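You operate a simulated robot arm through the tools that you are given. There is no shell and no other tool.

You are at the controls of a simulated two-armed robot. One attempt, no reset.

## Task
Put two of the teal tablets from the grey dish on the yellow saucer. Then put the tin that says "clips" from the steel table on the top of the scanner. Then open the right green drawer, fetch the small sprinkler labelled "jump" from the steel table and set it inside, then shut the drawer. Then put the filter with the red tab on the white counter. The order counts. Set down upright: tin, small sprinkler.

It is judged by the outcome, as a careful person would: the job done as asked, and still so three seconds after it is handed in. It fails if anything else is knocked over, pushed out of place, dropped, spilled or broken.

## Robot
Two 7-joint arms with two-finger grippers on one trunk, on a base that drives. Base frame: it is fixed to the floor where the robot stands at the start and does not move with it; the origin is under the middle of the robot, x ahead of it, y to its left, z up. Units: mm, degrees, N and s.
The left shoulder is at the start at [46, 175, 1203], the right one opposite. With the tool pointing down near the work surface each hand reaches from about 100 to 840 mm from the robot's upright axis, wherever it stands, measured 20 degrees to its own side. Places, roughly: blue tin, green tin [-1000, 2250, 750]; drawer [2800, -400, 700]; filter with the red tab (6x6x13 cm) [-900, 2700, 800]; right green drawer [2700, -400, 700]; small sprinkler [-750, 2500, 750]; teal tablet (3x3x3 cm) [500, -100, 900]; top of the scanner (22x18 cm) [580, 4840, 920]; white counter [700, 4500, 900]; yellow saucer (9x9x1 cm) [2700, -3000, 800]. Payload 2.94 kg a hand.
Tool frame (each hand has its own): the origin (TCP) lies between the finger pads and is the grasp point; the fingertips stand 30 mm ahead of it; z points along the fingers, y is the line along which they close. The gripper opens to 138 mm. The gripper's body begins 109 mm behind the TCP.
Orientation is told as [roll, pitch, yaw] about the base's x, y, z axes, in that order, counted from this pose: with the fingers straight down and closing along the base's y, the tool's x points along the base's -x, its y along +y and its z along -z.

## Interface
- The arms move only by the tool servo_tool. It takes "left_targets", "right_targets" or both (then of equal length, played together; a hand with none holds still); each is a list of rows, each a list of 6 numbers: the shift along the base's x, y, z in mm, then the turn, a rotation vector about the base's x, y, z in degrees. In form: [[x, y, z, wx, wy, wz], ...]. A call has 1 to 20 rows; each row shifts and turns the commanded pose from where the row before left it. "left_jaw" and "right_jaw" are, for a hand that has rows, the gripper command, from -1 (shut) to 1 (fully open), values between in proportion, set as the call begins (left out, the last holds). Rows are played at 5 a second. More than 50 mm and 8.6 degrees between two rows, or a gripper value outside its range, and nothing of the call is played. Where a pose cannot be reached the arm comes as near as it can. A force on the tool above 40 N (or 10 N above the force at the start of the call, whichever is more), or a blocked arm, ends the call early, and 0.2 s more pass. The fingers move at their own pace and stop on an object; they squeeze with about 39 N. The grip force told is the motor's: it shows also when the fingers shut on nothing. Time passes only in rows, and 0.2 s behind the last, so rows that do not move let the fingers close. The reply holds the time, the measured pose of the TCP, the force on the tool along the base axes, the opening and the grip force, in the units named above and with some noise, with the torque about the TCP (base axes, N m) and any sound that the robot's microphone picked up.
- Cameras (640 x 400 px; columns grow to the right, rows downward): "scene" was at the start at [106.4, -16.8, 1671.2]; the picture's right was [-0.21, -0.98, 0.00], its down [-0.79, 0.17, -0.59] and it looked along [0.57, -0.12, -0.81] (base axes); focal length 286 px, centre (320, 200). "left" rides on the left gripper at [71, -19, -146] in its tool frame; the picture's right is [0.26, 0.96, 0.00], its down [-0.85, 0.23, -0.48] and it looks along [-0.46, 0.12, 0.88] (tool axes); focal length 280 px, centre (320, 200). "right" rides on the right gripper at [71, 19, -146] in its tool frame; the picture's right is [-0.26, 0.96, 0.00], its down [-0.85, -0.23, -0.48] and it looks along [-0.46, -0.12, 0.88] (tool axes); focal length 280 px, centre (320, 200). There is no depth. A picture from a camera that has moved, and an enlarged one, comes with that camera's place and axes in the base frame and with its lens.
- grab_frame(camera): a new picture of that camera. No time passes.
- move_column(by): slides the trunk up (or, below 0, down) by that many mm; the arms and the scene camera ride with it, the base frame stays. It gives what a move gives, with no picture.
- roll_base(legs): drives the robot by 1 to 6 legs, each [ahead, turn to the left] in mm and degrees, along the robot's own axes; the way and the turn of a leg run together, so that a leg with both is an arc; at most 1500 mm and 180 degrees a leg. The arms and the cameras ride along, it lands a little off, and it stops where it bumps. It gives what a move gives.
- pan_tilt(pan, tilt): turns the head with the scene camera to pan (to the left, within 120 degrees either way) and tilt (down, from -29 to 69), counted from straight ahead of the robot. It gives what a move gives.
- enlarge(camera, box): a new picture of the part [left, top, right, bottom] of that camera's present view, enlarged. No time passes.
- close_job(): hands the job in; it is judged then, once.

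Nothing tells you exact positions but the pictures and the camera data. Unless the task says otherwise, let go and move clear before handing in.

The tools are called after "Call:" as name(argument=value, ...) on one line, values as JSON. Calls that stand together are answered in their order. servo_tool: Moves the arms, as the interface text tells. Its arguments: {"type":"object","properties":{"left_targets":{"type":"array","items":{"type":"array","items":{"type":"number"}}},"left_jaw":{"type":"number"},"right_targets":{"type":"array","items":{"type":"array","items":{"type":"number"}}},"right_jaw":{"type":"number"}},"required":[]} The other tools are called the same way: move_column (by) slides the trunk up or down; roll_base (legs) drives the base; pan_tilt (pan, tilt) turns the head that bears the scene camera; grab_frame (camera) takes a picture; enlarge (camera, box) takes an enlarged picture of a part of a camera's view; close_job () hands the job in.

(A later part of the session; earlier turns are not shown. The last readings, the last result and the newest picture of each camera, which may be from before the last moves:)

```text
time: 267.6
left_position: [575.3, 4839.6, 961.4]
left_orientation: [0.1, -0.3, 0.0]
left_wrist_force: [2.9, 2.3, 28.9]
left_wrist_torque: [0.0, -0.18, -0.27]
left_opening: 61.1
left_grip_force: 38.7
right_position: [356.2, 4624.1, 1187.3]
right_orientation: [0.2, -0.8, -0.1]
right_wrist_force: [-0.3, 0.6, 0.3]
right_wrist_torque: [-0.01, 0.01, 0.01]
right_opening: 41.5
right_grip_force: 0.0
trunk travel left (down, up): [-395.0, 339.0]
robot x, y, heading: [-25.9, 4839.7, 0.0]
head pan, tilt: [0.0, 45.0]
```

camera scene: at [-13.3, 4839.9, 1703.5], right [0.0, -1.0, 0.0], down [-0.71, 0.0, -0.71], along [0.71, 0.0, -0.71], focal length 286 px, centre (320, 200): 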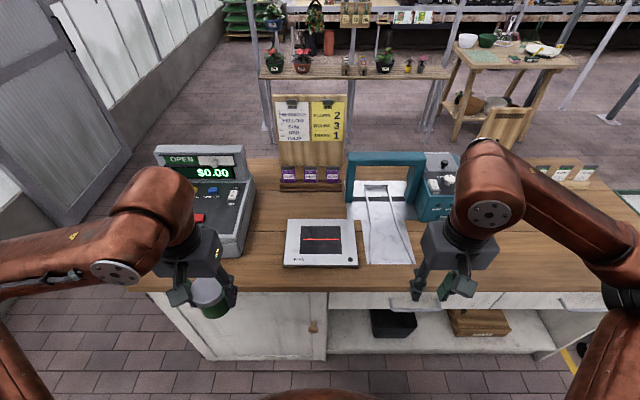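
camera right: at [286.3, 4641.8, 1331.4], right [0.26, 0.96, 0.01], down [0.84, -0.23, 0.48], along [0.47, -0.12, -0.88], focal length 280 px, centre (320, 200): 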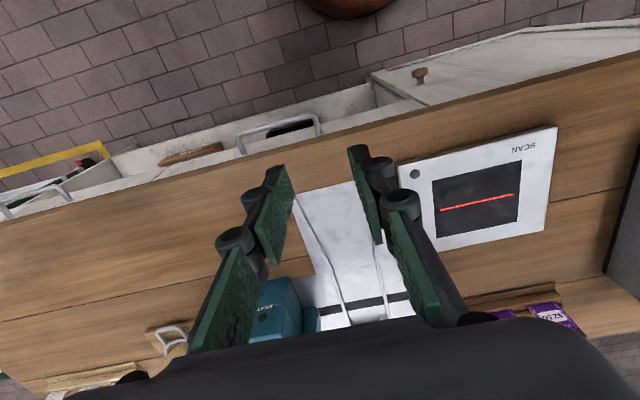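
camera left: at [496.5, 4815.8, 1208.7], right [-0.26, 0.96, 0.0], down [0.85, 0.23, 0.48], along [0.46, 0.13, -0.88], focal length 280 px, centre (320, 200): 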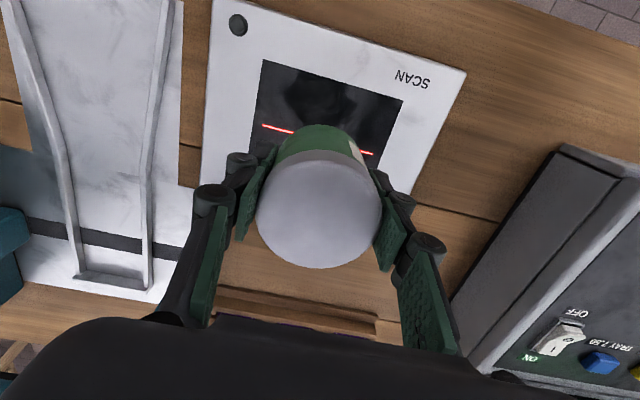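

Contact. I'll ease the force and release the tin.

Call:
servo_tool(left_targets=[[0, 0, 4, 0, 0, 0], [0, 0, 2, 0, 0, 0], [0, 0, 0, 0, 0, 0]])

Call:
servo_tool(left_targets=[[0, 0, 0, 0, 0, 0], [0, 0, 0, 0, 0, 0], [0, 0, 0, 0, 0, 0], [0, 0, 0, 0, 0, 0]], left_jaw=0.3)

Call:
grab_frame(camera="left")

Call:
enlarge(camera="scene", box=[270, 210, 370, 300])

```text
time: 268.4
left_position: [575.7, 4840.1, 960.7]
left_orientation: [0.2, 0.2, 0.0]
left_wrist_force: [0.9, -0.6, -1.7]
left_wrist_torque: [0.01, 0.03, 0.0]
left_opening: 60.7
left_grip_force: 38.7
right_position: [357.9, 4622.5, 1187.9]
right_orientation: [0.1, -0.6, -0.1]
right_wrist_force: [0.1, 0.1, 0.2]
right_wrist_torque: [-0.01, 0.02, 0.0]
right_opening: 41.3
right_grip_force: 0.0
trunk travel left (down, up): [-395.0, 339.0]
robot x, y, heading: [-26.2, 4843.3, -0.1]
head pan, tilt: [0.0, 45.0]
```

```text
time: 269.4
left_position: [577.0, 4838.8, 964.7]
left_orientation: [0.2, 0.1, 0.1]
left_wrist_force: [0.3, 0.7, 0.1]
left_wrist_torque: [-0.01, -0.01, 0.01]
left_opening: 89.8
left_grip_force: 0.1
right_position: [358.1, 4623.1, 1188.2]
right_orientation: [0.2, -0.6, -0.1]
right_wrist_force: [0.0, 0.5, 0.2]
right_wrist_torque: [-0.01, -0.02, 0.0]
right_opening: 41.4
right_grip_force: 0.2
trunk travel left (down, up): [-395.0, 339.0]
robot x, y, heading: [-19.8, 4840.7, -0.2]
head pan, tilt: [0.0, 45.0]
```

```text
taken
camera left: at [504.6, 4819.6, 1109.7], right [-0.26, 0.96, 0.0], down [0.85, 0.23, 0.48], along [0.46, 0.13, -0.88], focal length 280 px, centre (320, 200)
```

left: 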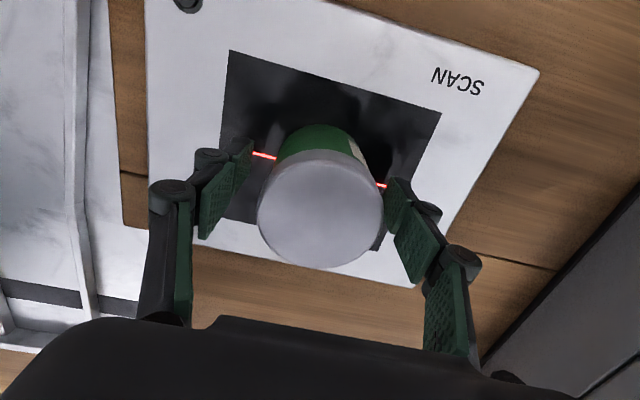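

```text
4.44 times, centred on (320, 255) of scene
camera zoom: at [86.4, 4839.1, 1703.5], right [0.0, -1.0, 0.0], down [-0.71, 0.0, -0.71], along [0.71, 0.0, -0.71], focal length 1270 px, centre (320, -44)
```

zoom: 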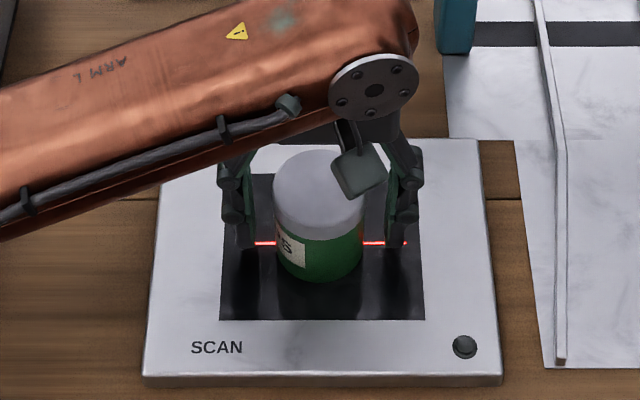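

The tin stands upright on the scanner with the fingers open and clear. I'll lift straight up and tuck the arm.

Call:
servo_tool(left_targets=[[0, 0, 20, 0, 0, 0], [0, 0, 40, 0, 0, 0], [0, 0, 45, 0, 0, 0], [0, 0, 45, 0, 0, 0], [-10, 10, 40, 0, 0, 0], [-30, 30, 20, 0, 0, 0], [-35, 33, 5, 0, 0, 0], [-35, 33, 0, 0, 0, 0], [-35, 33, 0, 0, 0, 0], [-35, 33, 0, 0, 0, 0], [-35, 33, 0, 0, 0, 0], [0, 0, 0, 0, 0, 0]])

Call:
grab_frame(camera="scene")

```text
time: 271.9
left_position: [361.3, 5042.1, 1179.4]
left_orientation: [0.2, 0.3, -0.1]
left_wrist_force: [0.2, 0.3, -0.3]
left_wrist_torque: [0.02, 0.08, 0.01]
left_opening: 89.6
left_grip_force: 0.2
right_position: [358.1, 4623.4, 1186.7]
right_orientation: [0.3, -0.5, -0.2]
right_wrist_force: [0.2, 0.1, -0.1]
right_wrist_torque: [-0.02, 0.03, 0.01]
right_opening: 41.2
right_grip_force: 0.1
trunk travel left (down, up): [-395.0, 339.0]
robot x, y, heading: [-19.8, 4840.6, -0.2]
head pan, tilt: [0.0, 45.0]
```

```text
taken
camera scene: at [88.0, 4837.8, 1703.3], right [0.0, -1.0, 0.0], down [-0.71, 0.0, -0.71], along [0.71, 0.0, -0.71], focal length 286 px, centre (320, 200)
```

scene: 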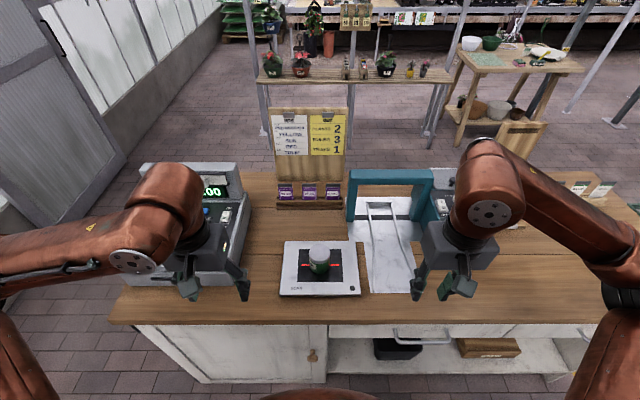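

The clips tin stands on the scanner. Next is the drawer: I'll back off, turn and drive south on the known route.

Call:
roll_base(legs=[[-120, 0]])

Call:
roll_base(legs=[[0, -90]])

Call:
roll_base(legs=[[1500, 0]])

```text
time: 273.2
left_position: [237.5, 5043.0, 1179.6]
left_orientation: [0.2, 0.1, 0.2]
left_wrist_force: [-0.4, 0.3, -0.2]
left_wrist_torque: [-0.04, -0.09, 0.0]
left_opening: 89.7
left_grip_force: 0.1
right_position: [235.9, 4625.1, 1189.1]
right_orientation: [0.2, -0.7, 0.1]
right_wrist_force: [-0.4, 0.2, 0.1]
right_wrist_torque: [-0.01, -0.06, 0.02]
right_opening: 41.4
right_grip_force: 0.1
trunk travel left (down, up): [-395.0, 339.0]
robot x, y, heading: [-139.7, 4841.5, 0.0]
head pan, tilt: [0.0, 45.0]
```

```text
time: 277.4
left_position: [58.8, 4459.5, 1179.4]
left_orientation: [0.2, 0.0, -90.2]
left_wrist_force: [0.1, -0.1, 0.3]
left_wrist_torque: [-0.01, -0.05, -0.05]
left_opening: 89.5
left_grip_force: 0.0
right_position: [-360.6, 4462.9, 1188.1]
right_orientation: [0.1, -0.7, -90.3]
right_wrist_force: [-0.2, -0.2, -0.1]
right_wrist_torque: [-0.02, -0.01, 0.03]
right_opening: 41.3
right_grip_force: 0.0
trunk travel left (down, up): [-395.0, 339.0]
robot x, y, heading: [-142.7, 4844.0, -90.3]
head pan, tilt: [0.0, 45.0]
```

```text
time: 284.8
left_position: [17.0, 2959.6, 1178.5]
left_orientation: [0.3, 0.1, -91.8]
left_wrist_force: [-0.7, -0.1, -0.2]
left_wrist_torque: [0.0, 0.0, 0.0]
left_opening: 89.7
left_grip_force: 0.0
right_position: [-401.3, 2976.8, 1187.3]
right_orientation: [0.3, -0.7, -91.8]
right_wrist_force: [-0.7, 0.6, 0.7]
right_wrist_torque: [0.0, 0.0, 0.02]
right_opening: 41.3
right_grip_force: 0.1
trunk travel left (down, up): [-395.0, 339.0]
robot x, y, heading: [-171.0, 3347.2, -92.3]
head pan, tilt: [0.0, 45.0]
```

Call:
roll_base(legs=[[0, 2.8], [1500, 0], [915, 0]])

Call:
roll_base(legs=[[0, 90]])

```text
time: 297.2
left_position: [25.3, 522.6, 1177.9]
left_orientation: [0.1, 0.1, -90.4]
left_wrist_force: [0.2, 0.1, -0.3]
left_wrist_torque: [0.02, -0.01, -0.03]
left_opening: 89.7
left_grip_force: 0.1
right_position: [-394.7, 527.7, 1187.3]
right_orientation: [0.2, -0.6, -90.5]
right_wrist_force: [-0.3, -0.2, 0.6]
right_wrist_torque: [0.04, 0.02, -0.03]
right_opening: 41.4
right_grip_force: 0.1
trunk travel left (down, up): [-395.0, 339.0]
robot x, y, heading: [-174.4, 907.4, -90.6]
head pan, tilt: [0.0, 45.0]
```

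```text
time: 301.5
left_position: [204.1, 1114.4, 1178.9]
left_orientation: [0.3, 0.0, 1.2]
left_wrist_force: [0.1, -0.2, 0.2]
left_wrist_torque: [-0.04, 0.0, -0.02]
left_opening: 89.6
left_grip_force: 0.1
right_position: [209.1, 694.6, 1188.2]
right_orientation: [0.2, -0.6, 1.1]
right_wrist_force: [-1.1, -0.6, 0.6]
right_wrist_torque: [-0.03, 0.02, -0.01]
right_opening: 41.2
right_grip_force: 0.1
trunk travel left (down, up): [-395.0, 339.0]
robot x, y, heading: [-176.1, 906.3, 0.7]
head pan, tilt: [0.0, 45.0]
```

Call:
servo_tool(left_targets=[[40, -6, 0, 0, 0, 0], [40, -6, 0, 0, 0, 0], [40, -6, 0, 0, 0, 0], [40, -6, 0, 0, 0, 0], [40, -6, 0, 0, 0, 0], [40, -6, 0, 0, 0, 0], [0, 0, 0, 0, 0, 0], [0, 0, 0, 0, 0, 0]], right_targets=[[40, 6, 0, 0, 0, 0], [40, 6, 0, 0, 0, 0], [40, 6, 0, 0, 0, 0], [40, 6, 0, 0, 0, 0], [40, 6, 0, 0, 0, 0], [40, 6, 0, 0, 0, 0], [0, 0, 0, 0, 0, 0], [0, 0, 0, 0, 0, 0]], left_jaw=-0.4)

Call:
roll_base(legs=[[1100, 0], [925, 0]])

Call:
servo_tool(left_targets=[[-40, 6, 0, 0, 0, 0], [-40, 6, 0, 0, 0, 0], [-40, 6, 0, 0, 0, 0], [-40, 6, 0, 0, 0, 0], [-40, 6, 0, 0, 0, 0], [-40, 6, 0, 0, 0, 0], [0, 0, 0, 0, 0, 0], [0, 0, 0, 0, 0, 0]], right_targets=[[-40, -6, 0, 0, 0, 0], [-40, -6, 0, 0, 0, 0], [-40, -6, 0, 0, 0, 0], [-40, -6, 0, 0, 0, 0], [-40, -6, 0, 0, 0, 0], [-40, -6, 0, 0, 0, 0], [0, 0, 0, 0, 0, 0], [0, 0, 0, 0, 0, 0]])

```text
time: 303.3
left_position: [447.6, 1077.6, 1178.3]
left_orientation: [0.1, 0.1, 1.2]
left_wrist_force: [-0.2, -0.4, 1.0]
left_wrist_torque: [-0.03, 0.03, 0.01]
left_opening: 41.6
left_grip_force: 0.0
right_position: [450.0, 729.2, 1190.1]
right_orientation: [0.3, -0.6, 0.9]
right_wrist_force: [0.6, -0.7, 0.3]
right_wrist_torque: [0.0, 0.01, 0.01]
right_opening: 41.3
right_grip_force: 0.0
trunk travel left (down, up): [-395.0, 339.0]
robot x, y, heading: [-173.9, 906.9, 0.9]
head pan, tilt: [0.0, 45.0]
```

```text
time: 313.3
left_position: [2453.8, 1098.9, 1177.9]
left_orientation: [0.2, 0.2, 0.8]
left_wrist_force: [0.1, -0.5, 0.4]
left_wrist_torque: [-0.02, 0.04, -0.04]
left_opening: 41.3
left_grip_force: 0.1
right_position: [2454.4, 749.7, 1189.7]
right_orientation: [0.2, -0.6, 0.6]
right_wrist_force: [0.0, 0.1, -0.5]
right_wrist_torque: [-0.02, 0.0, 0.0]
right_opening: 41.7
right_grip_force: 0.0
trunk travel left (down, up): [-395.0, 339.0]
robot x, y, heading: [1832.1, 931.2, 0.8]
head pan, tilt: [0.0, 45.0]
```

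```text
time: 315.1
left_position: [2213.5, 1134.8, 1180.2]
left_orientation: [0.1, 0.0, 0.8]
left_wrist_force: [0.1, 0.1, 0.0]
left_wrist_torque: [-0.01, -0.05, -0.01]
left_opening: 41.7
left_grip_force: 0.1
right_position: [2213.1, 714.8, 1190.3]
right_orientation: [0.2, -0.7, 0.5]
right_wrist_force: [-0.8, 0.4, 0.4]
right_wrist_torque: [-0.02, -0.04, 0.03]
right_opening: 41.5
right_grip_force: 0.1
trunk travel left (down, up): [-395.0, 339.0]
robot x, y, heading: [1829.8, 929.9, 0.2]
head pan, tilt: [0.0, 45.0]
```

I'm through the gap. Now I'll turn south and drive to the right green drawer.

Call:
roll_base(legs=[[0, -90.2]])

Call:
roll_base(legs=[[1130, 0]])

Call:
roll_base(legs=[[0, 90]])

Call:
pan_tilt(pan=0, tilt=50)

Call:
grab_frame(camera="scene")

```text
time: 319.3
left_position: [2036.0, 546.8, 1179.7]
left_orientation: [0.2, 0.1, -89.4]
left_wrist_force: [0.0, -0.7, 0.5]
left_wrist_torque: [0.0, -0.02, 0.0]
left_opening: 41.6
left_grip_force: 0.1
right_position: [1615.6, 548.5, 1189.7]
right_orientation: [0.2, -0.6, -89.5]
right_wrist_force: [-0.5, 0.6, -1.0]
right_wrist_torque: [0.02, -0.02, 0.0]
right_opening: 41.7
right_grip_force: 0.1
trunk travel left (down, up): [-395.0, 339.0]
robot x, y, heading: [1832.0, 933.4, -89.7]
head pan, tilt: [0.0, 45.0]
```

```text
time: 325.0
left_position: [2061.7, -561.2, 1178.4]
left_orientation: [0.3, 0.1, -88.3]
left_wrist_force: [-0.1, 0.0, 0.6]
left_wrist_torque: [0.01, 0.0, 0.01]
left_opening: 41.1
left_grip_force: 0.2
right_position: [1642.4, -566.9, 1189.8]
right_orientation: [0.2, -0.6, -88.6]
right_wrist_force: [0.9, -1.4, -0.8]
right_wrist_torque: [0.0, 0.02, -0.01]
right_opening: 41.1
right_grip_force: 0.1
trunk travel left (down, up): [-395.0, 339.0]
robot x, y, heading: [1849.8, -185.2, -88.4]
head pan, tilt: [0.0, 45.0]
```

```text
time: 329.2
left_position: [2228.3, 32.8, 1180.3]
left_orientation: [0.2, 0.2, 2.3]
left_wrist_force: [0.6, -0.3, 0.3]
left_wrist_torque: [-0.01, -0.02, -0.03]
left_opening: 41.6
left_grip_force: 0.1
right_position: [2239.8, -387.4, 1191.1]
right_orientation: [0.2, -0.7, 2.1]
right_wrist_force: [0.0, 0.6, -0.6]
right_wrist_torque: [-0.02, 0.03, -0.01]
right_opening: 41.4
right_grip_force: 0.0
trunk travel left (down, up): [-395.0, 339.0]
robot x, y, heading: [1849.6, -180.7, 2.1]
head pan, tilt: [0.0, 45.0]
```

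```text
time: 329.9
left_position: [2228.6, 33.3, 1179.8]
left_orientation: [0.3, 0.0, 2.3]
left_wrist_force: [0.5, 0.0, 0.3]
left_wrist_torque: [0.02, -0.02, 0.0]
left_opening: 41.5
left_grip_force: 0.1
right_position: [2239.3, -386.7, 1190.6]
right_orientation: [0.2, -0.6, 2.1]
right_wrist_force: [0.6, -0.1, -0.7]
right_wrist_torque: [0.02, 0.02, -0.02]
right_opening: 41.3
right_grip_force: 0.0
trunk travel left (down, up): [-395.0, 339.0]
robot x, y, heading: [1852.8, -183.5, 2.3]
head pan, tilt: [0.0, 50.0]
```

```text
taken
camera scene: at [1954.4, -179.4, 1696.6], right [0.04, -1.0, 0.0], down [-0.77, -0.03, -0.64], along [0.64, 0.02, -0.77], focal length 286 px, centre (320, 200)
```

scene: 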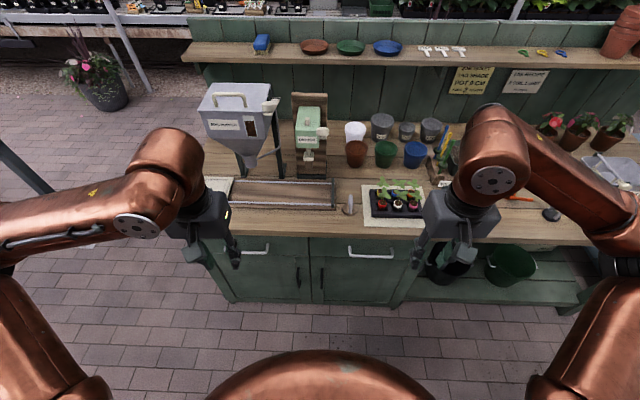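

Call:
enlarge(camera="scene", box=[200, 200, 460, 320])

Call:
grab_frame(camera="right")

Call:
grab_frame(camera="left")

```text
2.46 times, centred on (330, 260) of scene
camera zoom: at [1954.4, -179.4, 1696.6], right [0.04, -1.0, 0.0], down [-0.77, -0.03, -0.64], along [0.64, 0.02, -0.77], focal length 704 px, centre (295, 52)
```

zoom: 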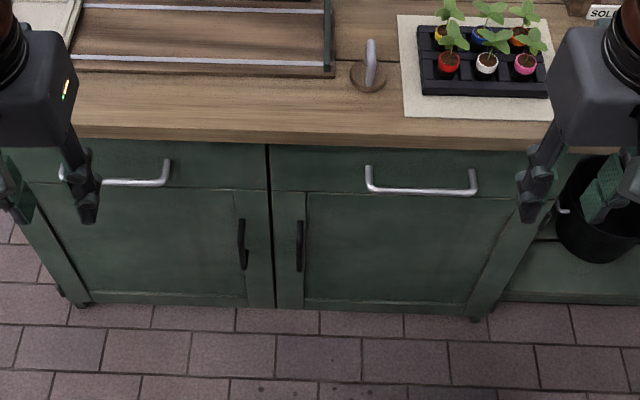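

```text
taken
camera right: at [2166.4, -371.4, 1334.2], right [0.23, 0.97, 0.01], down [0.85, -0.2, 0.48], along [0.47, -0.1, -0.88], focal length 280 px, centre (320, 200)
```

right: 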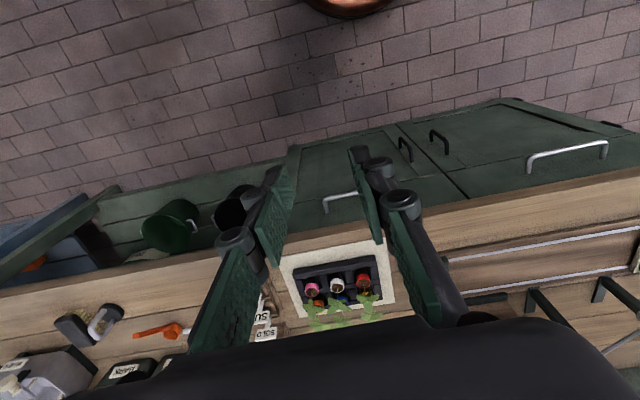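

```text
taken
camera left: at [2157.2, 10.6, 1325.4], right [-0.3, 0.95, 0.0], down [0.84, 0.26, 0.48], along [0.45, 0.15, -0.88], focal length 280 px, centre (320, 200)
```

left: 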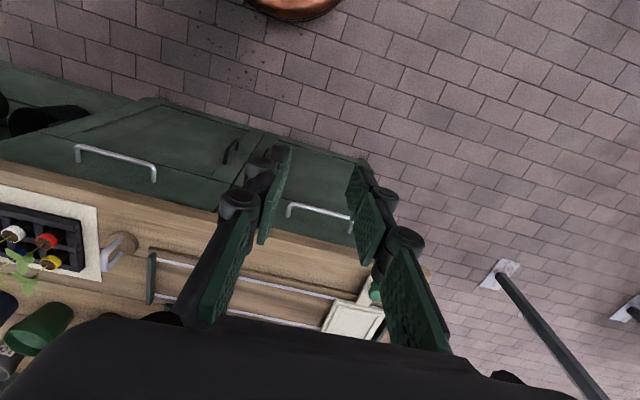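

The right drawer's bar handle is at about (2505, -364, 701), standing ~40 mm off the front. I plan to hook it from above with closed fingers and pull toward me. First I'll bring the right hand near for a close look.

Call:
servo_tool(right_targets=[[25, 3, -38, 0, 0.3, -0.5], [25, 3, -38, 0, 0.3, -0.5], [25, 3, -38, 0, 0, -0.5], [25, 3, -38, 0, 0, -0.6], [25, 3, -38, 0, 0, 0], [25, 3, -38, 0, 0, 0], [25, 3, -38, 0, 0, 0], [10, 2, -20, 0, 0, 0], [0, 0, 0, 0, 0, 0]], right_jaw=-1)

Call:
grab_frame(camera="right")

Call:
enlarge(camera="scene", box=[280, 180, 480, 300])

```text
time: 331.9
left_position: [2229.0, 31.8, 1179.7]
left_orientation: [0.2, 0.1, 2.2]
left_wrist_force: [-0.3, -0.1, -0.6]
left_wrist_torque: [0.0, -0.01, -0.02]
left_opening: 41.6
left_grip_force: 0.1
right_position: [2424.4, -364.6, 902.6]
right_orientation: [0.2, 0.1, 0.0]
right_wrist_force: [-0.7, 0.8, 0.6]
right_wrist_torque: [-0.03, 0.01, -0.03]
right_opening: 0.0
right_grip_force: 29.2
trunk travel left (down, up): [-395.0, 339.0]
robot x, y, heading: [1852.2, -180.0, 1.9]
head pan, tilt: [0.0, 50.0]
```

```text
taken
camera right: at [2353.7, -346.1, 1047.5], right [0.26, 0.97, 0.0], down [0.85, -0.23, 0.47], along [0.46, -0.12, -0.88], focal length 280 px, centre (320, 200)
```

right: 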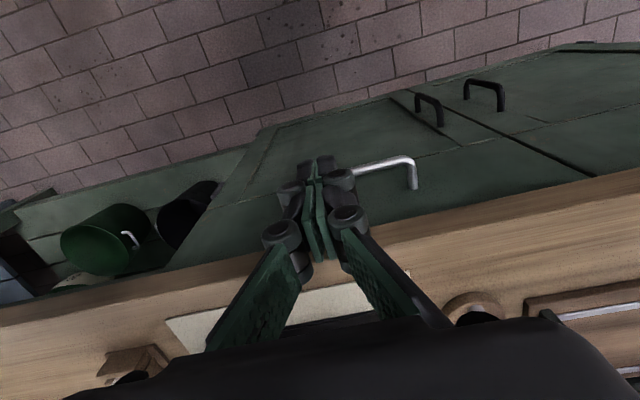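

```text
3.20 times, centred on (380, 240) of scene
camera zoom: at [1954.3, -179.3, 1696.7], right [0.04, -1.0, 0.0], down [-0.77, -0.03, -0.64], along [0.64, 0.02, -0.77], focal length 915 px, centre (128, 72)
```

zoom: 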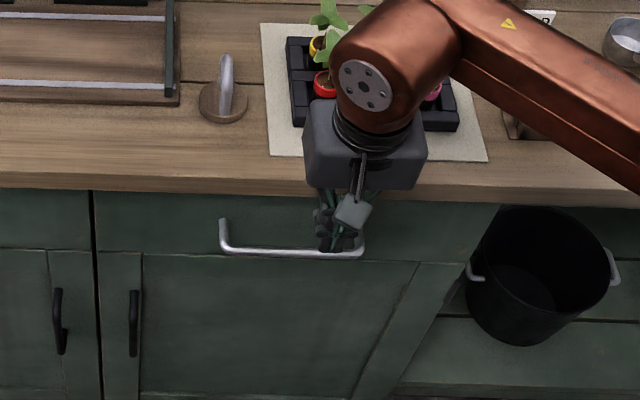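

Call:
servo_tool(right_targets=[[-5, 10, -40, 0, 0, 0], [-5, 10, -40, 0, 0, 0], [0, 0, -40, 0, 0, 0], [0, 0, -30, 0, 0, 0], [0, 0, 0, 0, 0, 0]])

Call:
grab_frame(camera="right")

Call:
enlarge(camera="scene", box=[300, 210, 440, 300])

```text
time: 333.1
left_position: [2228.3, 33.0, 1179.8]
left_orientation: [0.1, 0.1, 2.2]
left_wrist_force: [1.1, 0.4, 0.6]
left_wrist_torque: [0.02, 0.0, -0.02]
left_opening: 41.3
left_grip_force: 0.0
right_position: [2413.1, -344.4, 753.4]
right_orientation: [0.2, -0.1, 0.0]
right_wrist_force: [0.6, -0.4, -0.6]
right_wrist_torque: [-0.02, 0.02, 0.01]
right_opening: 0.0
right_grip_force: 28.6
trunk travel left (down, up): [-395.0, 339.0]
robot x, y, heading: [1852.2, -180.8, 2.1]
head pan, tilt: [0.0, 50.0]
```

```text
taken
camera right: at [2343.0, -325.2, 898.1], right [0.26, 0.97, 0.0], down [0.85, -0.23, 0.48], along [0.46, -0.12, -0.88], focal length 280 px, centre (320, 200)
```

right: 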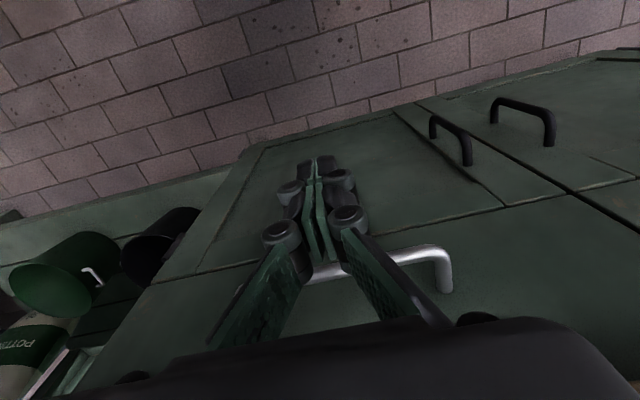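

```text
4.44 times, centred on (370, 255) of scene
camera zoom: at [1954.3, -179.3, 1696.7], right [0.04, -1.0, 0.0], down [-0.77, -0.03, -0.64], along [0.64, 0.02, -0.77], focal length 1270 px, centre (98, -44)
```

zoom: 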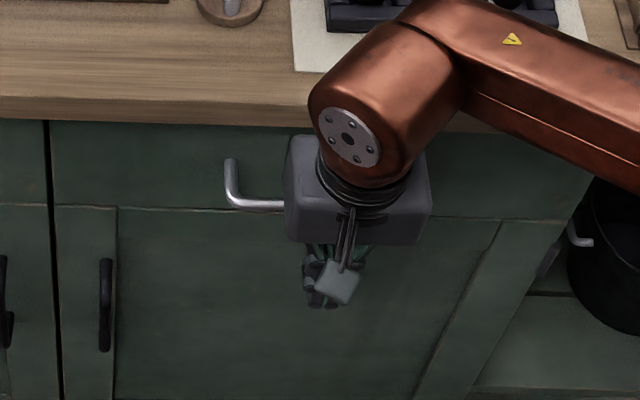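

Call:
servo_tool(right_targets=[[0, 0, 20, 0, -5, 0], [0, 0, 25, 0, -5, 0], [20, 40, 5, 0, 0, 0], [10, 30, 0, 0, 0, 0], [0, 0, 0, 0, 0, 0]])

Call:
grab_frame(camera="right")

Call:
enlarge(camera="right", box=[200, 160, 500, 340])

```text
time: 334.3
left_position: [2228.3, 34.1, 1181.0]
left_orientation: [0.2, 0.1, 2.1]
left_wrist_force: [-1.0, 0.3, 0.2]
left_wrist_torque: [-0.02, 0.03, -0.01]
left_opening: 41.3
left_grip_force: 0.0
right_position: [2444.4, -274.2, 804.9]
right_orientation: [0.2, -10.0, 0.0]
right_wrist_force: [0.4, 0.6, -0.3]
right_wrist_torque: [0.0, -0.01, -0.01]
right_opening: 0.0
right_grip_force: 27.8
trunk travel left (down, up): [-395.0, 339.0]
robot x, y, heading: [1852.5, -179.1, 2.0]
head pan, tilt: [0.0, 50.0]
```

```text
taken
camera right: at [2349.4, -256.1, 935.1], right [0.26, 0.96, 0.05], down [0.75, -0.23, 0.62], along [0.61, -0.12, -0.79], focal length 280 px, centre (320, 200)
```

right: 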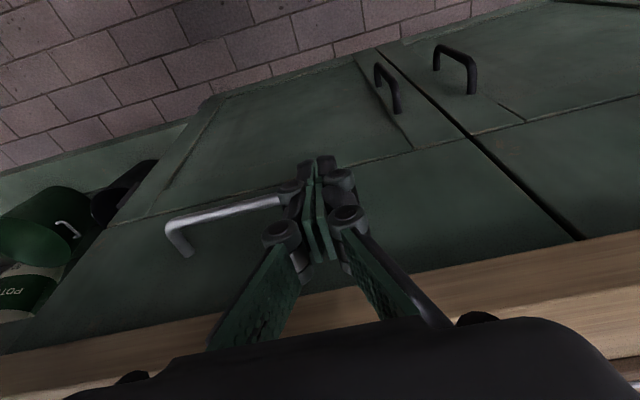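

```text
2.13 times, centred on (350, 250) of right
camera zoom: at [2349.4, -256.1, 935.1], right [0.26, 0.96, 0.05], down [0.75, -0.23, 0.62], along [0.61, -0.12, -0.79], focal length 598 px, centre (256, 93)
```

zoom: 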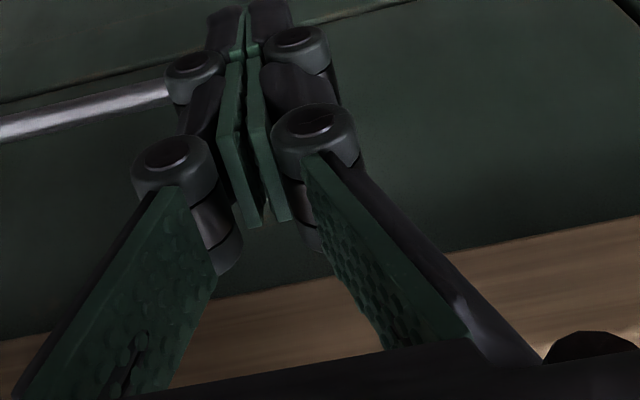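

Call:
servo_tool(right_targets=[[-15, 0, -35, 0, 0, 0], [0, 0, -35, 0, 0, 0], [0, 0, 0, 0, 0, 0]])

Call:
grab_frame(camera="right")

```text
time: 335.1
left_position: [2227.8, 33.4, 1178.8]
left_orientation: [0.2, 0.1, 2.3]
left_wrist_force: [-0.6, 0.8, -0.9]
left_wrist_torque: [0.01, -0.03, 0.03]
left_opening: 41.4
left_grip_force: 0.0
right_position: [2430.0, -273.2, 735.2]
right_orientation: [0.4, -10.0, 0.0]
right_wrist_force: [-0.7, -0.6, -0.6]
right_wrist_torque: [-0.02, -0.02, -0.01]
right_opening: 0.0
right_grip_force: 28.7
trunk travel left (down, up): [-395.0, 339.0]
robot x, y, heading: [1849.8, -184.1, 2.3]
head pan, tilt: [0.0, 50.0]
```

```text
taken
camera right: at [2334.5, -256.1, 864.6], right [0.26, 0.97, 0.05], down [0.75, -0.23, 0.62], along [0.61, -0.12, -0.79], focal length 280 px, centre (320, 200)
```

right: 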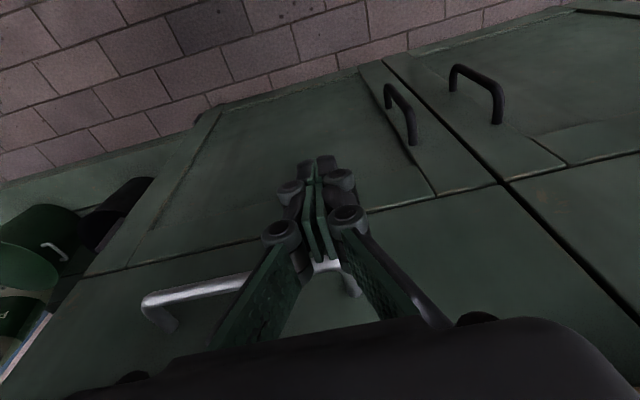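

The handle bar is refined to x ≈ 2500, z ≈ 729, y from -272 to -437; the counter overhangs to x ≈ 2509. I'll tilt the hand 20° and hook behind the bar along the tilted axis.

Call:
servo_tool(right_targets=[[0, -15, 40, 0, -5, 0], [0, -40, 10, 0, -5, 0], [10, -26, 0, 0, 0, 0], [25, 0, 0, 0, 0, 0], [25, 0, 0, 0, 0, 0], [9.5, 0, 0, 0, 0, 0], [0, 0, 0, 0, 0, 0]])

Call:
enlarge(camera="right", box=[180, 120, 480, 320])

Call:
enlarge(camera="scene", box=[300, 210, 440, 300])

```text
time: 336.7
left_position: [2228.1, 32.5, 1179.9]
left_orientation: [0.2, 0.0, 2.3]
left_wrist_force: [0.3, -0.1, 0.7]
left_wrist_torque: [-0.01, 0.02, 0.02]
left_opening: 41.4
left_grip_force: 0.0
right_position: [2497.2, -355.3, 784.3]
right_orientation: [0.4, -19.9, 0.1]
right_wrist_force: [-0.2, -0.8, 0.2]
right_wrist_torque: [-0.01, 0.0, 0.01]
right_opening: 0.2
right_grip_force: 28.2
trunk travel left (down, up): [-395.0, 339.0]
robot x, y, heading: [1847.7, -181.2, 2.4]
head pan, tilt: [0.0, 50.0]
```

```text
2.00 times, centred on (330, 220) of right
camera zoom: at [2381.9, -337.1, 895.9], right [0.24, 0.97, 0.09], down [0.64, -0.23, 0.74], along [0.73, -0.12, -0.67], focal length 561 px, centre (300, 160)
```

zoom: 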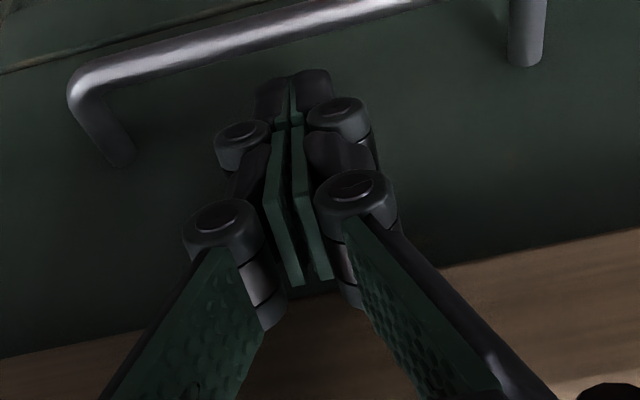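

```text
4.44 times, centred on (370, 255) of scene
camera zoom: at [1954.4, -179.5, 1696.6], right [0.04, -1.0, 0.0], down [-0.77, -0.03, -0.64], along [0.64, 0.02, -0.77], focal length 1270 px, centre (98, -44)
```

zoom: 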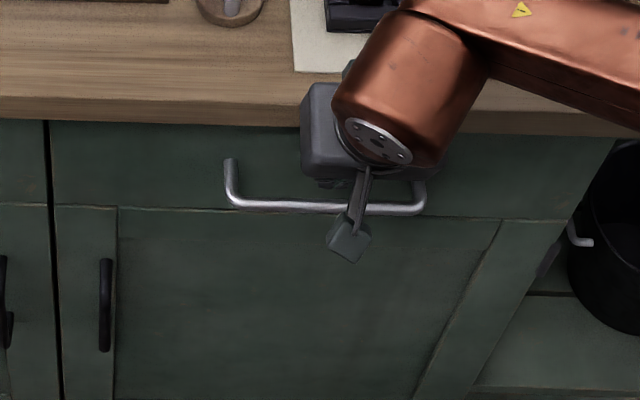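

The close view confirms the bar at x ≈ 2497 and the front at x ≈ 2540. I'm sliding the fingertips down behind the bar.

Call:
servo_tool(right_targets=[[4, 0, -9, 0, 0, 0], [4, 0, -9, 0, 0, 0], [4, 0, -9, 0, 0, 0], [4, 0, -9, 0, 0, 0], [0, 0, 0, 0, 0, 0]])

Call:
enlarge(camera="right", box=[180, 120, 480, 320])

```text
time: 337.9
left_position: [2226.2, 34.5, 1181.5]
left_orientation: [0.2, -0.1, 2.2]
left_wrist_force: [-0.2, 1.2, -0.3]
left_wrist_torque: [0.0, -0.01, -0.02]
left_opening: 41.4
left_grip_force: 0.0
right_position: [2510.3, -355.6, 747.6]
right_orientation: [0.2, -19.8, 0.0]
right_wrist_force: [-25.5, 0.6, 8.0]
right_wrist_torque: [0.08, 0.36, -0.01]
right_opening: 6.1
right_grip_force: 27.9
trunk travel left (down, up): [-395.0, 339.0]
robot x, y, heading: [1853.3, -180.4, 2.1]
head pan, tilt: [0.0, 50.0]
```

```text
2.00 times, centred on (330, 220) of right
camera zoom: at [2394.0, -336.3, 860.3], right [0.24, 0.97, 0.09], down [0.64, -0.23, 0.73], along [0.73, -0.12, -0.67], focal length 561 px, centre (300, 160)
```

zoom: 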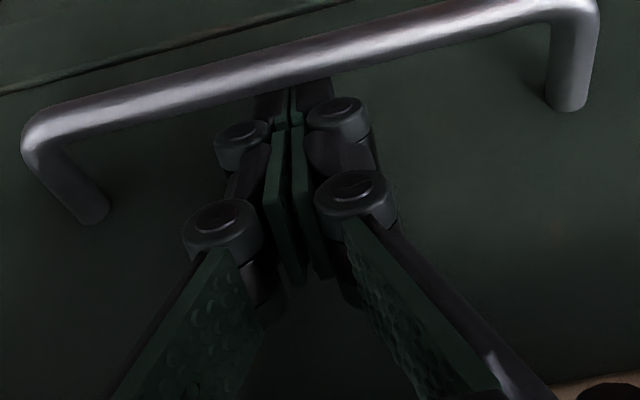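

The tips are behind the bar, lightly touching the drawer front. Now I'll pull toward me gently.

Call:
servo_tool(right_targets=[[-6, 0, 0, 0, 0, 0], [-10, 0, 0, 0, 0, 0], [-10, 0, 0, 0, 0, 0], [-10, 0, 0, 0, 0, 0], [0, 0, 0, 0, 0, 0]])

Call:
enlarge(camera="scene", box=[260, 200, 460, 320])

```text
time: 339.1
left_position: [2228.9, 33.0, 1179.4]
left_orientation: [0.1, 0.1, 2.3]
left_wrist_force: [0.0, -0.3, 0.7]
left_wrist_torque: [-0.04, -0.01, -0.02]
left_opening: 41.5
left_grip_force: 0.1
right_position: [2478.6, -355.7, 748.2]
right_orientation: [0.1, -19.9, 0.0]
right_wrist_force: [0.0, -0.5, 0.1]
right_wrist_torque: [0.0, 0.0, 0.03]
right_opening: 0.2
right_grip_force: 28.5
trunk travel left (down, up): [-395.0, 339.0]
robot x, y, heading: [1850.0, -185.0, 2.2]
head pan, tilt: [0.0, 50.0]
```

```text
3.20 times, centred on (360, 260) of scene
camera zoom: at [1954.7, -179.2, 1696.6], right [0.04, -1.0, 0.0], down [-0.77, -0.03, -0.64], along [0.64, 0.02, -0.77], focal length 915 px, centre (192, 8)
```

zoom: 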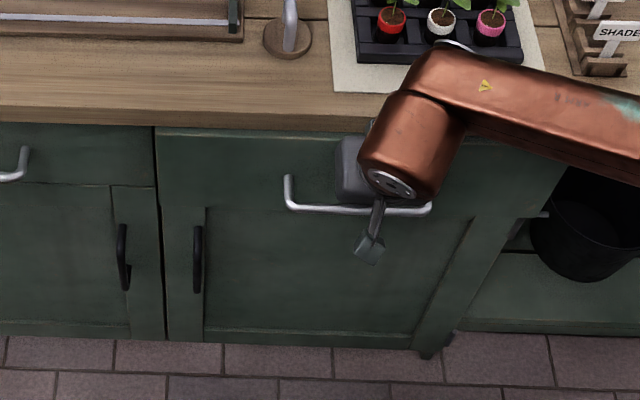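

Call:
enlarge(camera="right", box=[180, 120, 480, 320])

Call:
grab_frame(camera="left")

```text
2.00 times, centred on (330, 220) of right
camera zoom: at [2362.6, -337.2, 859.1], right [0.25, 0.96, 0.09], down [0.64, -0.23, 0.74], along [0.73, -0.12, -0.67], focal length 561 px, centre (300, 160)
```

zoom: 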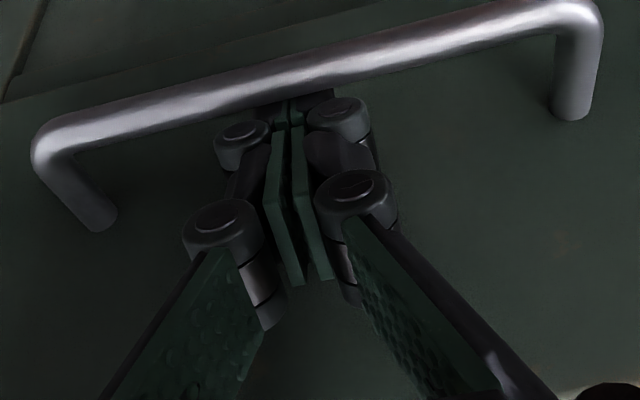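

```text
taken
camera left: at [2157.4, 10.7, 1325.3], right [-0.3, 0.95, 0.0], down [0.84, 0.26, 0.48], along [0.45, 0.15, -0.88], focal length 280 px, centre (320, 200)
```

left: 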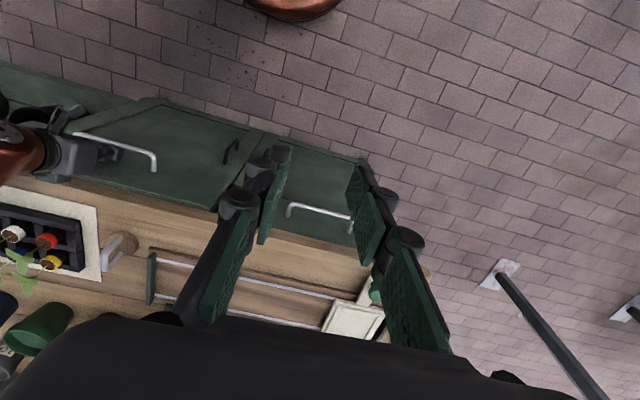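

The drawer follows the hand, so I'll keep pulling.

Call:
servo_tool(right_targets=[[-15, 0, 0, 0, 0, 0], [-20, 0, 0, 0, 0, 0], [-20, 0, 0, 0, 0, 0], [-20, 0, 0, 0, 0, 0], [-20, 0, 0, 0, 0, 0], [-20, 0, 0, 0, 0, 0], [-20, 0, 0, 0, 0, 0], [-20, 0, 0, 0, 0, 0], [0, 0, 0, 0, 0, 0]])

Call:
grab_frame(camera="scene")

Call:
grab_frame(camera="right")

```text
time: 341.1
left_position: [2229.0, 32.4, 1179.1]
left_orientation: [0.2, 0.1, 2.3]
left_wrist_force: [0.9, 0.0, -0.2]
left_wrist_torque: [0.02, -0.02, 0.0]
left_opening: 41.3
left_grip_force: 0.1
right_position: [2322.5, -355.5, 746.7]
right_orientation: [0.3, -20.0, 0.0]
right_wrist_force: [-0.9, 1.0, -0.4]
right_wrist_torque: [-0.01, 0.01, -0.03]
right_opening: 0.0
right_grip_force: 27.6
trunk travel left (down, up): [-395.0, 339.0]
robot x, y, heading: [1853.6, -183.5, 1.8]
head pan, tilt: [0.0, 50.0]
```

```text
taken
camera scene: at [1954.8, -179.1, 1696.6], right [0.04, -1.0, 0.0], down [-0.77, -0.03, -0.64], along [0.64, 0.02, -0.77], focal length 286 px, centre (320, 200)
```

scene: 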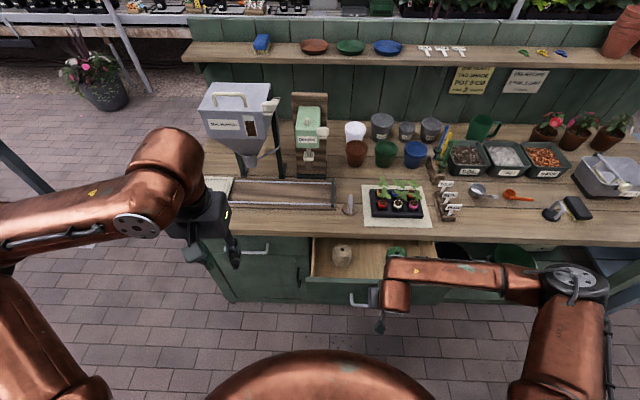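

```text
taken
camera right: at [2207.0, -336.4, 859.1], right [0.25, 0.97, 0.09], down [0.64, -0.23, 0.74], along [0.73, -0.12, -0.67], focal length 280 px, centre (320, 200)
```

right: 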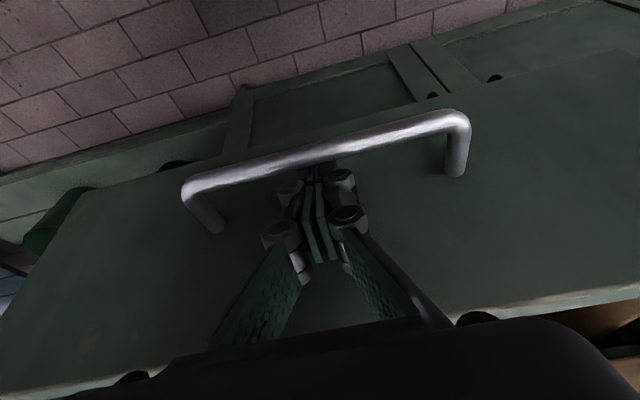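

The drawer is opening well; I can see a twine ball and something green inside. A bit more.

Call:
servo_tool(right_targets=[[-20, 0, 0, 0, 0, 0], [-20, 0, 0, 0, 0, 0], [-20, 0, 0, 0, 0, 0], [-15, 0, 0, 0, 0, 0], [0, 0, 0, 0, 0, 0]])

Call:
grab_frame(camera="scene")

Call:
grab_frame(camera="left")

```text
time: 342.3
left_position: [2227.9, 34.0, 1179.2]
left_orientation: [0.1, 0.2, 2.2]
left_wrist_force: [0.6, -0.6, 0.6]
left_wrist_torque: [0.03, 0.0, 0.0]
left_opening: 41.4
left_grip_force: 0.0
right_position: [2247.3, -356.3, 748.4]
right_orientation: [0.2, -19.9, 0.0]
right_wrist_force: [0.4, 0.5, -0.2]
right_wrist_torque: [0.02, 0.01, 0.02]
right_opening: 0.0
right_grip_force: 28.3
trunk travel left (down, up): [-395.0, 339.0]
robot x, y, heading: [1849.1, -180.9, 2.1]
head pan, tilt: [0.0, 50.0]
```

```text
taken
camera scene: at [1954.5, -179.3, 1696.6], right [0.04, -1.0, 0.0], down [-0.77, -0.03, -0.64], along [0.64, 0.02, -0.77], focal length 286 px, centre (320, 200)
```

scene: 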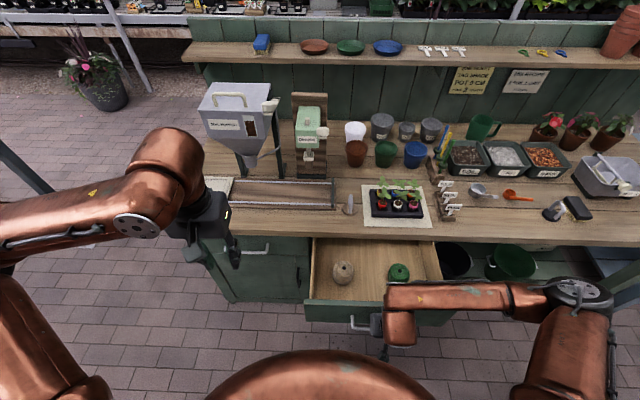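

```text
taken
camera left: at [2157.3, 10.7, 1325.3], right [-0.3, 0.95, 0.0], down [0.84, 0.26, 0.48], along [0.45, 0.15, -0.88], focal length 280 px, centre (320, 200)
```

left: 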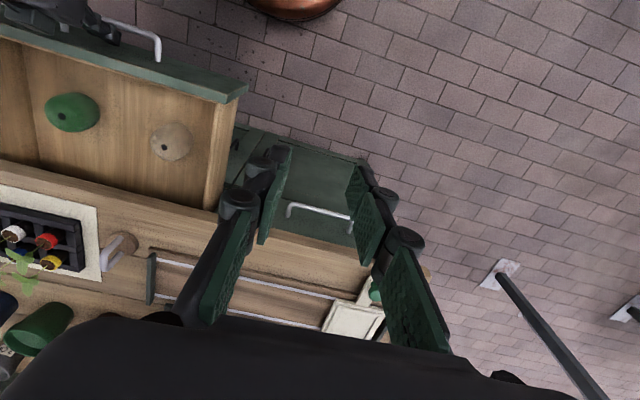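

The drawer is open about 230 mm. I'll unhook by sliding back up along the tilted axis, then straighten the hand.

Call:
servo_tool(right_targets=[[5, 0, 0, 0, 0, 0], [-3.4, 0, 9.4, 0, 0, 0], [-3.4, 0, 9.4, 0, 0, 0], [-5, 0, 14, 0, 0, 0], [-5, 0, 14, 0, 0, 0], [-10, 0, 35, 0, 0, 0], [0, 0, 45, 0, 5, 0], [0, 0, 45, 0, 5, 0], [0, 0, 45, 0, 5, 0], [0, 0, 45, 0, 4.9, 0], [0, 0, 45, 0, 0, 1], [0, -10, 45, 0, 0, 1], [0, -10, 30, 0, 0, 0], [0, 0, 0, 0, 0, 0]])

Call:
grab_frame(camera="scene")

```text
time: 345.3
left_position: [2227.7, 33.1, 1179.4]
left_orientation: [0.2, 0.1, 2.3]
left_wrist_force: [0.6, 0.4, -0.5]
left_wrist_torque: [0.0, 0.0, 0.0]
left_opening: 41.5
left_grip_force: 0.1
right_position: [2224.7, -376.0, 1131.2]
right_orientation: [0.3, -0.1, 2.0]
right_wrist_force: [1.0, -0.4, 0.6]
right_wrist_torque: [-0.02, 0.0, 0.0]
right_opening: 0.0
right_grip_force: 28.5
trunk travel left (down, up): [-395.0, 339.0]
robot x, y, heading: [1848.4, -182.1, 2.0]
head pan, tilt: [0.0, 50.0]
```

```text
taken
camera scene: at [1954.6, -179.3, 1696.6], right [0.04, -1.0, 0.0], down [-0.77, -0.03, -0.64], along [0.64, 0.02, -0.77], focal length 286 px, centre (320, 200)
```

scene: 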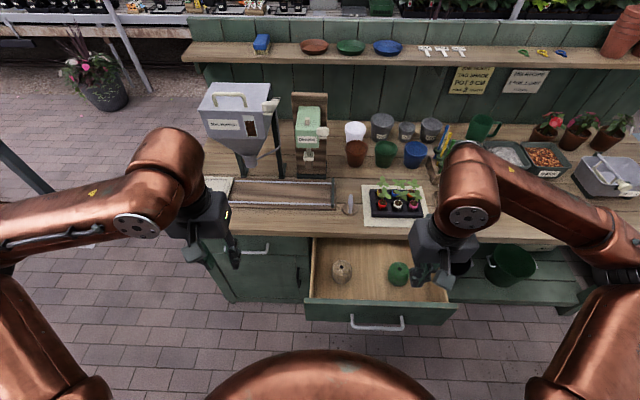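

The drawer is open and free. I'll take a close look inside to plan where the sprinkler goes, then go fetch it.

Call:
enlarge(camera="scene", box=[290, 225, 470, 340])

Call:
roll_base(legs=[[-120, 0]])

Call:
roll_base(legs=[[0, 88]])

```text
3.48 times, centred on (380, 282) of scene
camera zoom: at [1954.6, -179.3, 1696.6], right [0.04, -1.0, 0.0], down [-0.77, -0.03, -0.64], along [0.64, 0.02, -0.77], focal length 994 px, centre (111, -87)
```

zoom: 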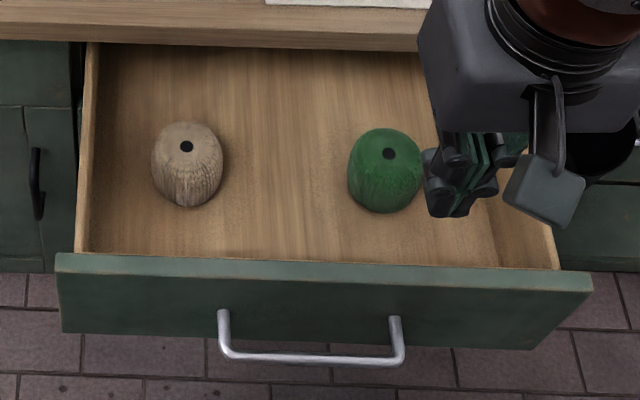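

```text
time: 346.5
left_position: [2102.2, 28.2, 1182.5]
left_orientation: [0.2, -0.2, 2.2]
left_wrist_force: [-0.9, 0.0, 0.2]
left_wrist_torque: [0.0, -0.11, 0.02]
left_opening: 41.7
left_grip_force: 0.0
right_position: [2100.2, -379.4, 1133.1]
right_orientation: [0.3, -0.4, 2.0]
right_wrist_force: [-1.5, 0.2, 0.2]
right_wrist_torque: [0.02, -0.13, 0.02]
right_opening: 0.0
right_grip_force: 28.4
trunk travel left (down, up): [-395.0, 339.0]
robot x, y, heading: [1728.9, -185.5, 1.9]
head pan, tilt: [0.0, 50.0]
```

```text
time: 350.7
left_position: [1517.2, 193.2, 1180.7]
left_orientation: [0.2, -0.1, 91.9]
left_wrist_force: [-1.1, 0.1, 0.8]
left_wrist_torque: [-0.03, -0.01, 0.0]
left_opening: 41.5
left_grip_force: 0.1
right_position: [1927.2, 187.4, 1130.6]
right_orientation: [0.2, -0.1, 91.6]
right_wrist_force: [0.2, -0.5, 0.0]
right_wrist_torque: [0.02, -0.01, -0.01]
right_opening: 0.0
right_grip_force: 28.3
trunk travel left (down, up): [-395.0, 339.0]
robot x, y, heading: [1731.1, -183.0, 91.8]
head pan, tilt: [0.0, 50.0]
```

Call:
roll_base(legs=[[0, -6]])

Call:
roll_base(legs=[[1110, 0]])

Call:
roll_base(legs=[[0, 94]])

```text
time: 351.7
left_position: [1559.4, 212.8, 1181.2]
left_orientation: [0.3, 0.0, 85.8]
left_wrist_force: [0.8, 0.4, 0.0]
left_wrist_torque: [0.02, 0.05, -0.03]
left_opening: 41.4
left_grip_force: 0.0
right_position: [1966.0, 163.4, 1130.9]
right_orientation: [0.3, -0.1, 85.7]
right_wrist_force: [0.2, 0.4, -0.8]
right_wrist_torque: [0.0, 0.05, 0.02]
right_opening: 0.0
right_grip_force: 28.3
trunk travel left (down, up): [-395.0, 339.0]
robot x, y, heading: [1729.8, -186.5, 85.6]
head pan, tilt: [0.0, 50.0]
```

```text
time: 357.4
left_position: [1641.4, 1339.0, 1179.7]
left_orientation: [0.3, 0.1, 85.9]
left_wrist_force: [0.6, -0.1, 0.1]
left_wrist_torque: [-0.02, -0.04, -0.01]
left_opening: 41.4
left_grip_force: 0.1
right_position: [2047.1, 1290.4, 1130.6]
right_orientation: [0.2, -0.1, 85.7]
right_wrist_force: [-0.5, 0.1, 0.3]
right_wrist_torque: [0.02, -0.03, 0.0]
right_opening: 0.1
right_grip_force: 28.5
trunk travel left (down, up): [-395.0, 339.0]
robot x, y, heading: [1815.3, 942.0, 85.7]
head pan, tilt: [0.0, 50.0]
```

```text
time: 361.8
left_position: [1428.3, 741.5, 1179.8]
left_orientation: [0.2, 0.1, 180.0]
left_wrist_force: [-0.2, -0.5, 0.1]
left_wrist_torque: [0.01, -0.02, -0.03]
left_opening: 41.6
left_grip_force: 0.0
right_position: [1449.1, 1149.5, 1131.6]
right_orientation: [0.1, -0.1, 179.5]
right_wrist_force: [0.5, -1.3, -0.2]
right_wrist_torque: [0.0, 0.03, -0.01]
right_opening: 0.0
right_grip_force: 28.8
trunk travel left (down, up): [-395.0, 339.0]
robot x, y, heading: [1815.9, 941.3, 179.6]
head pan, tilt: [0.0, 50.0]
```

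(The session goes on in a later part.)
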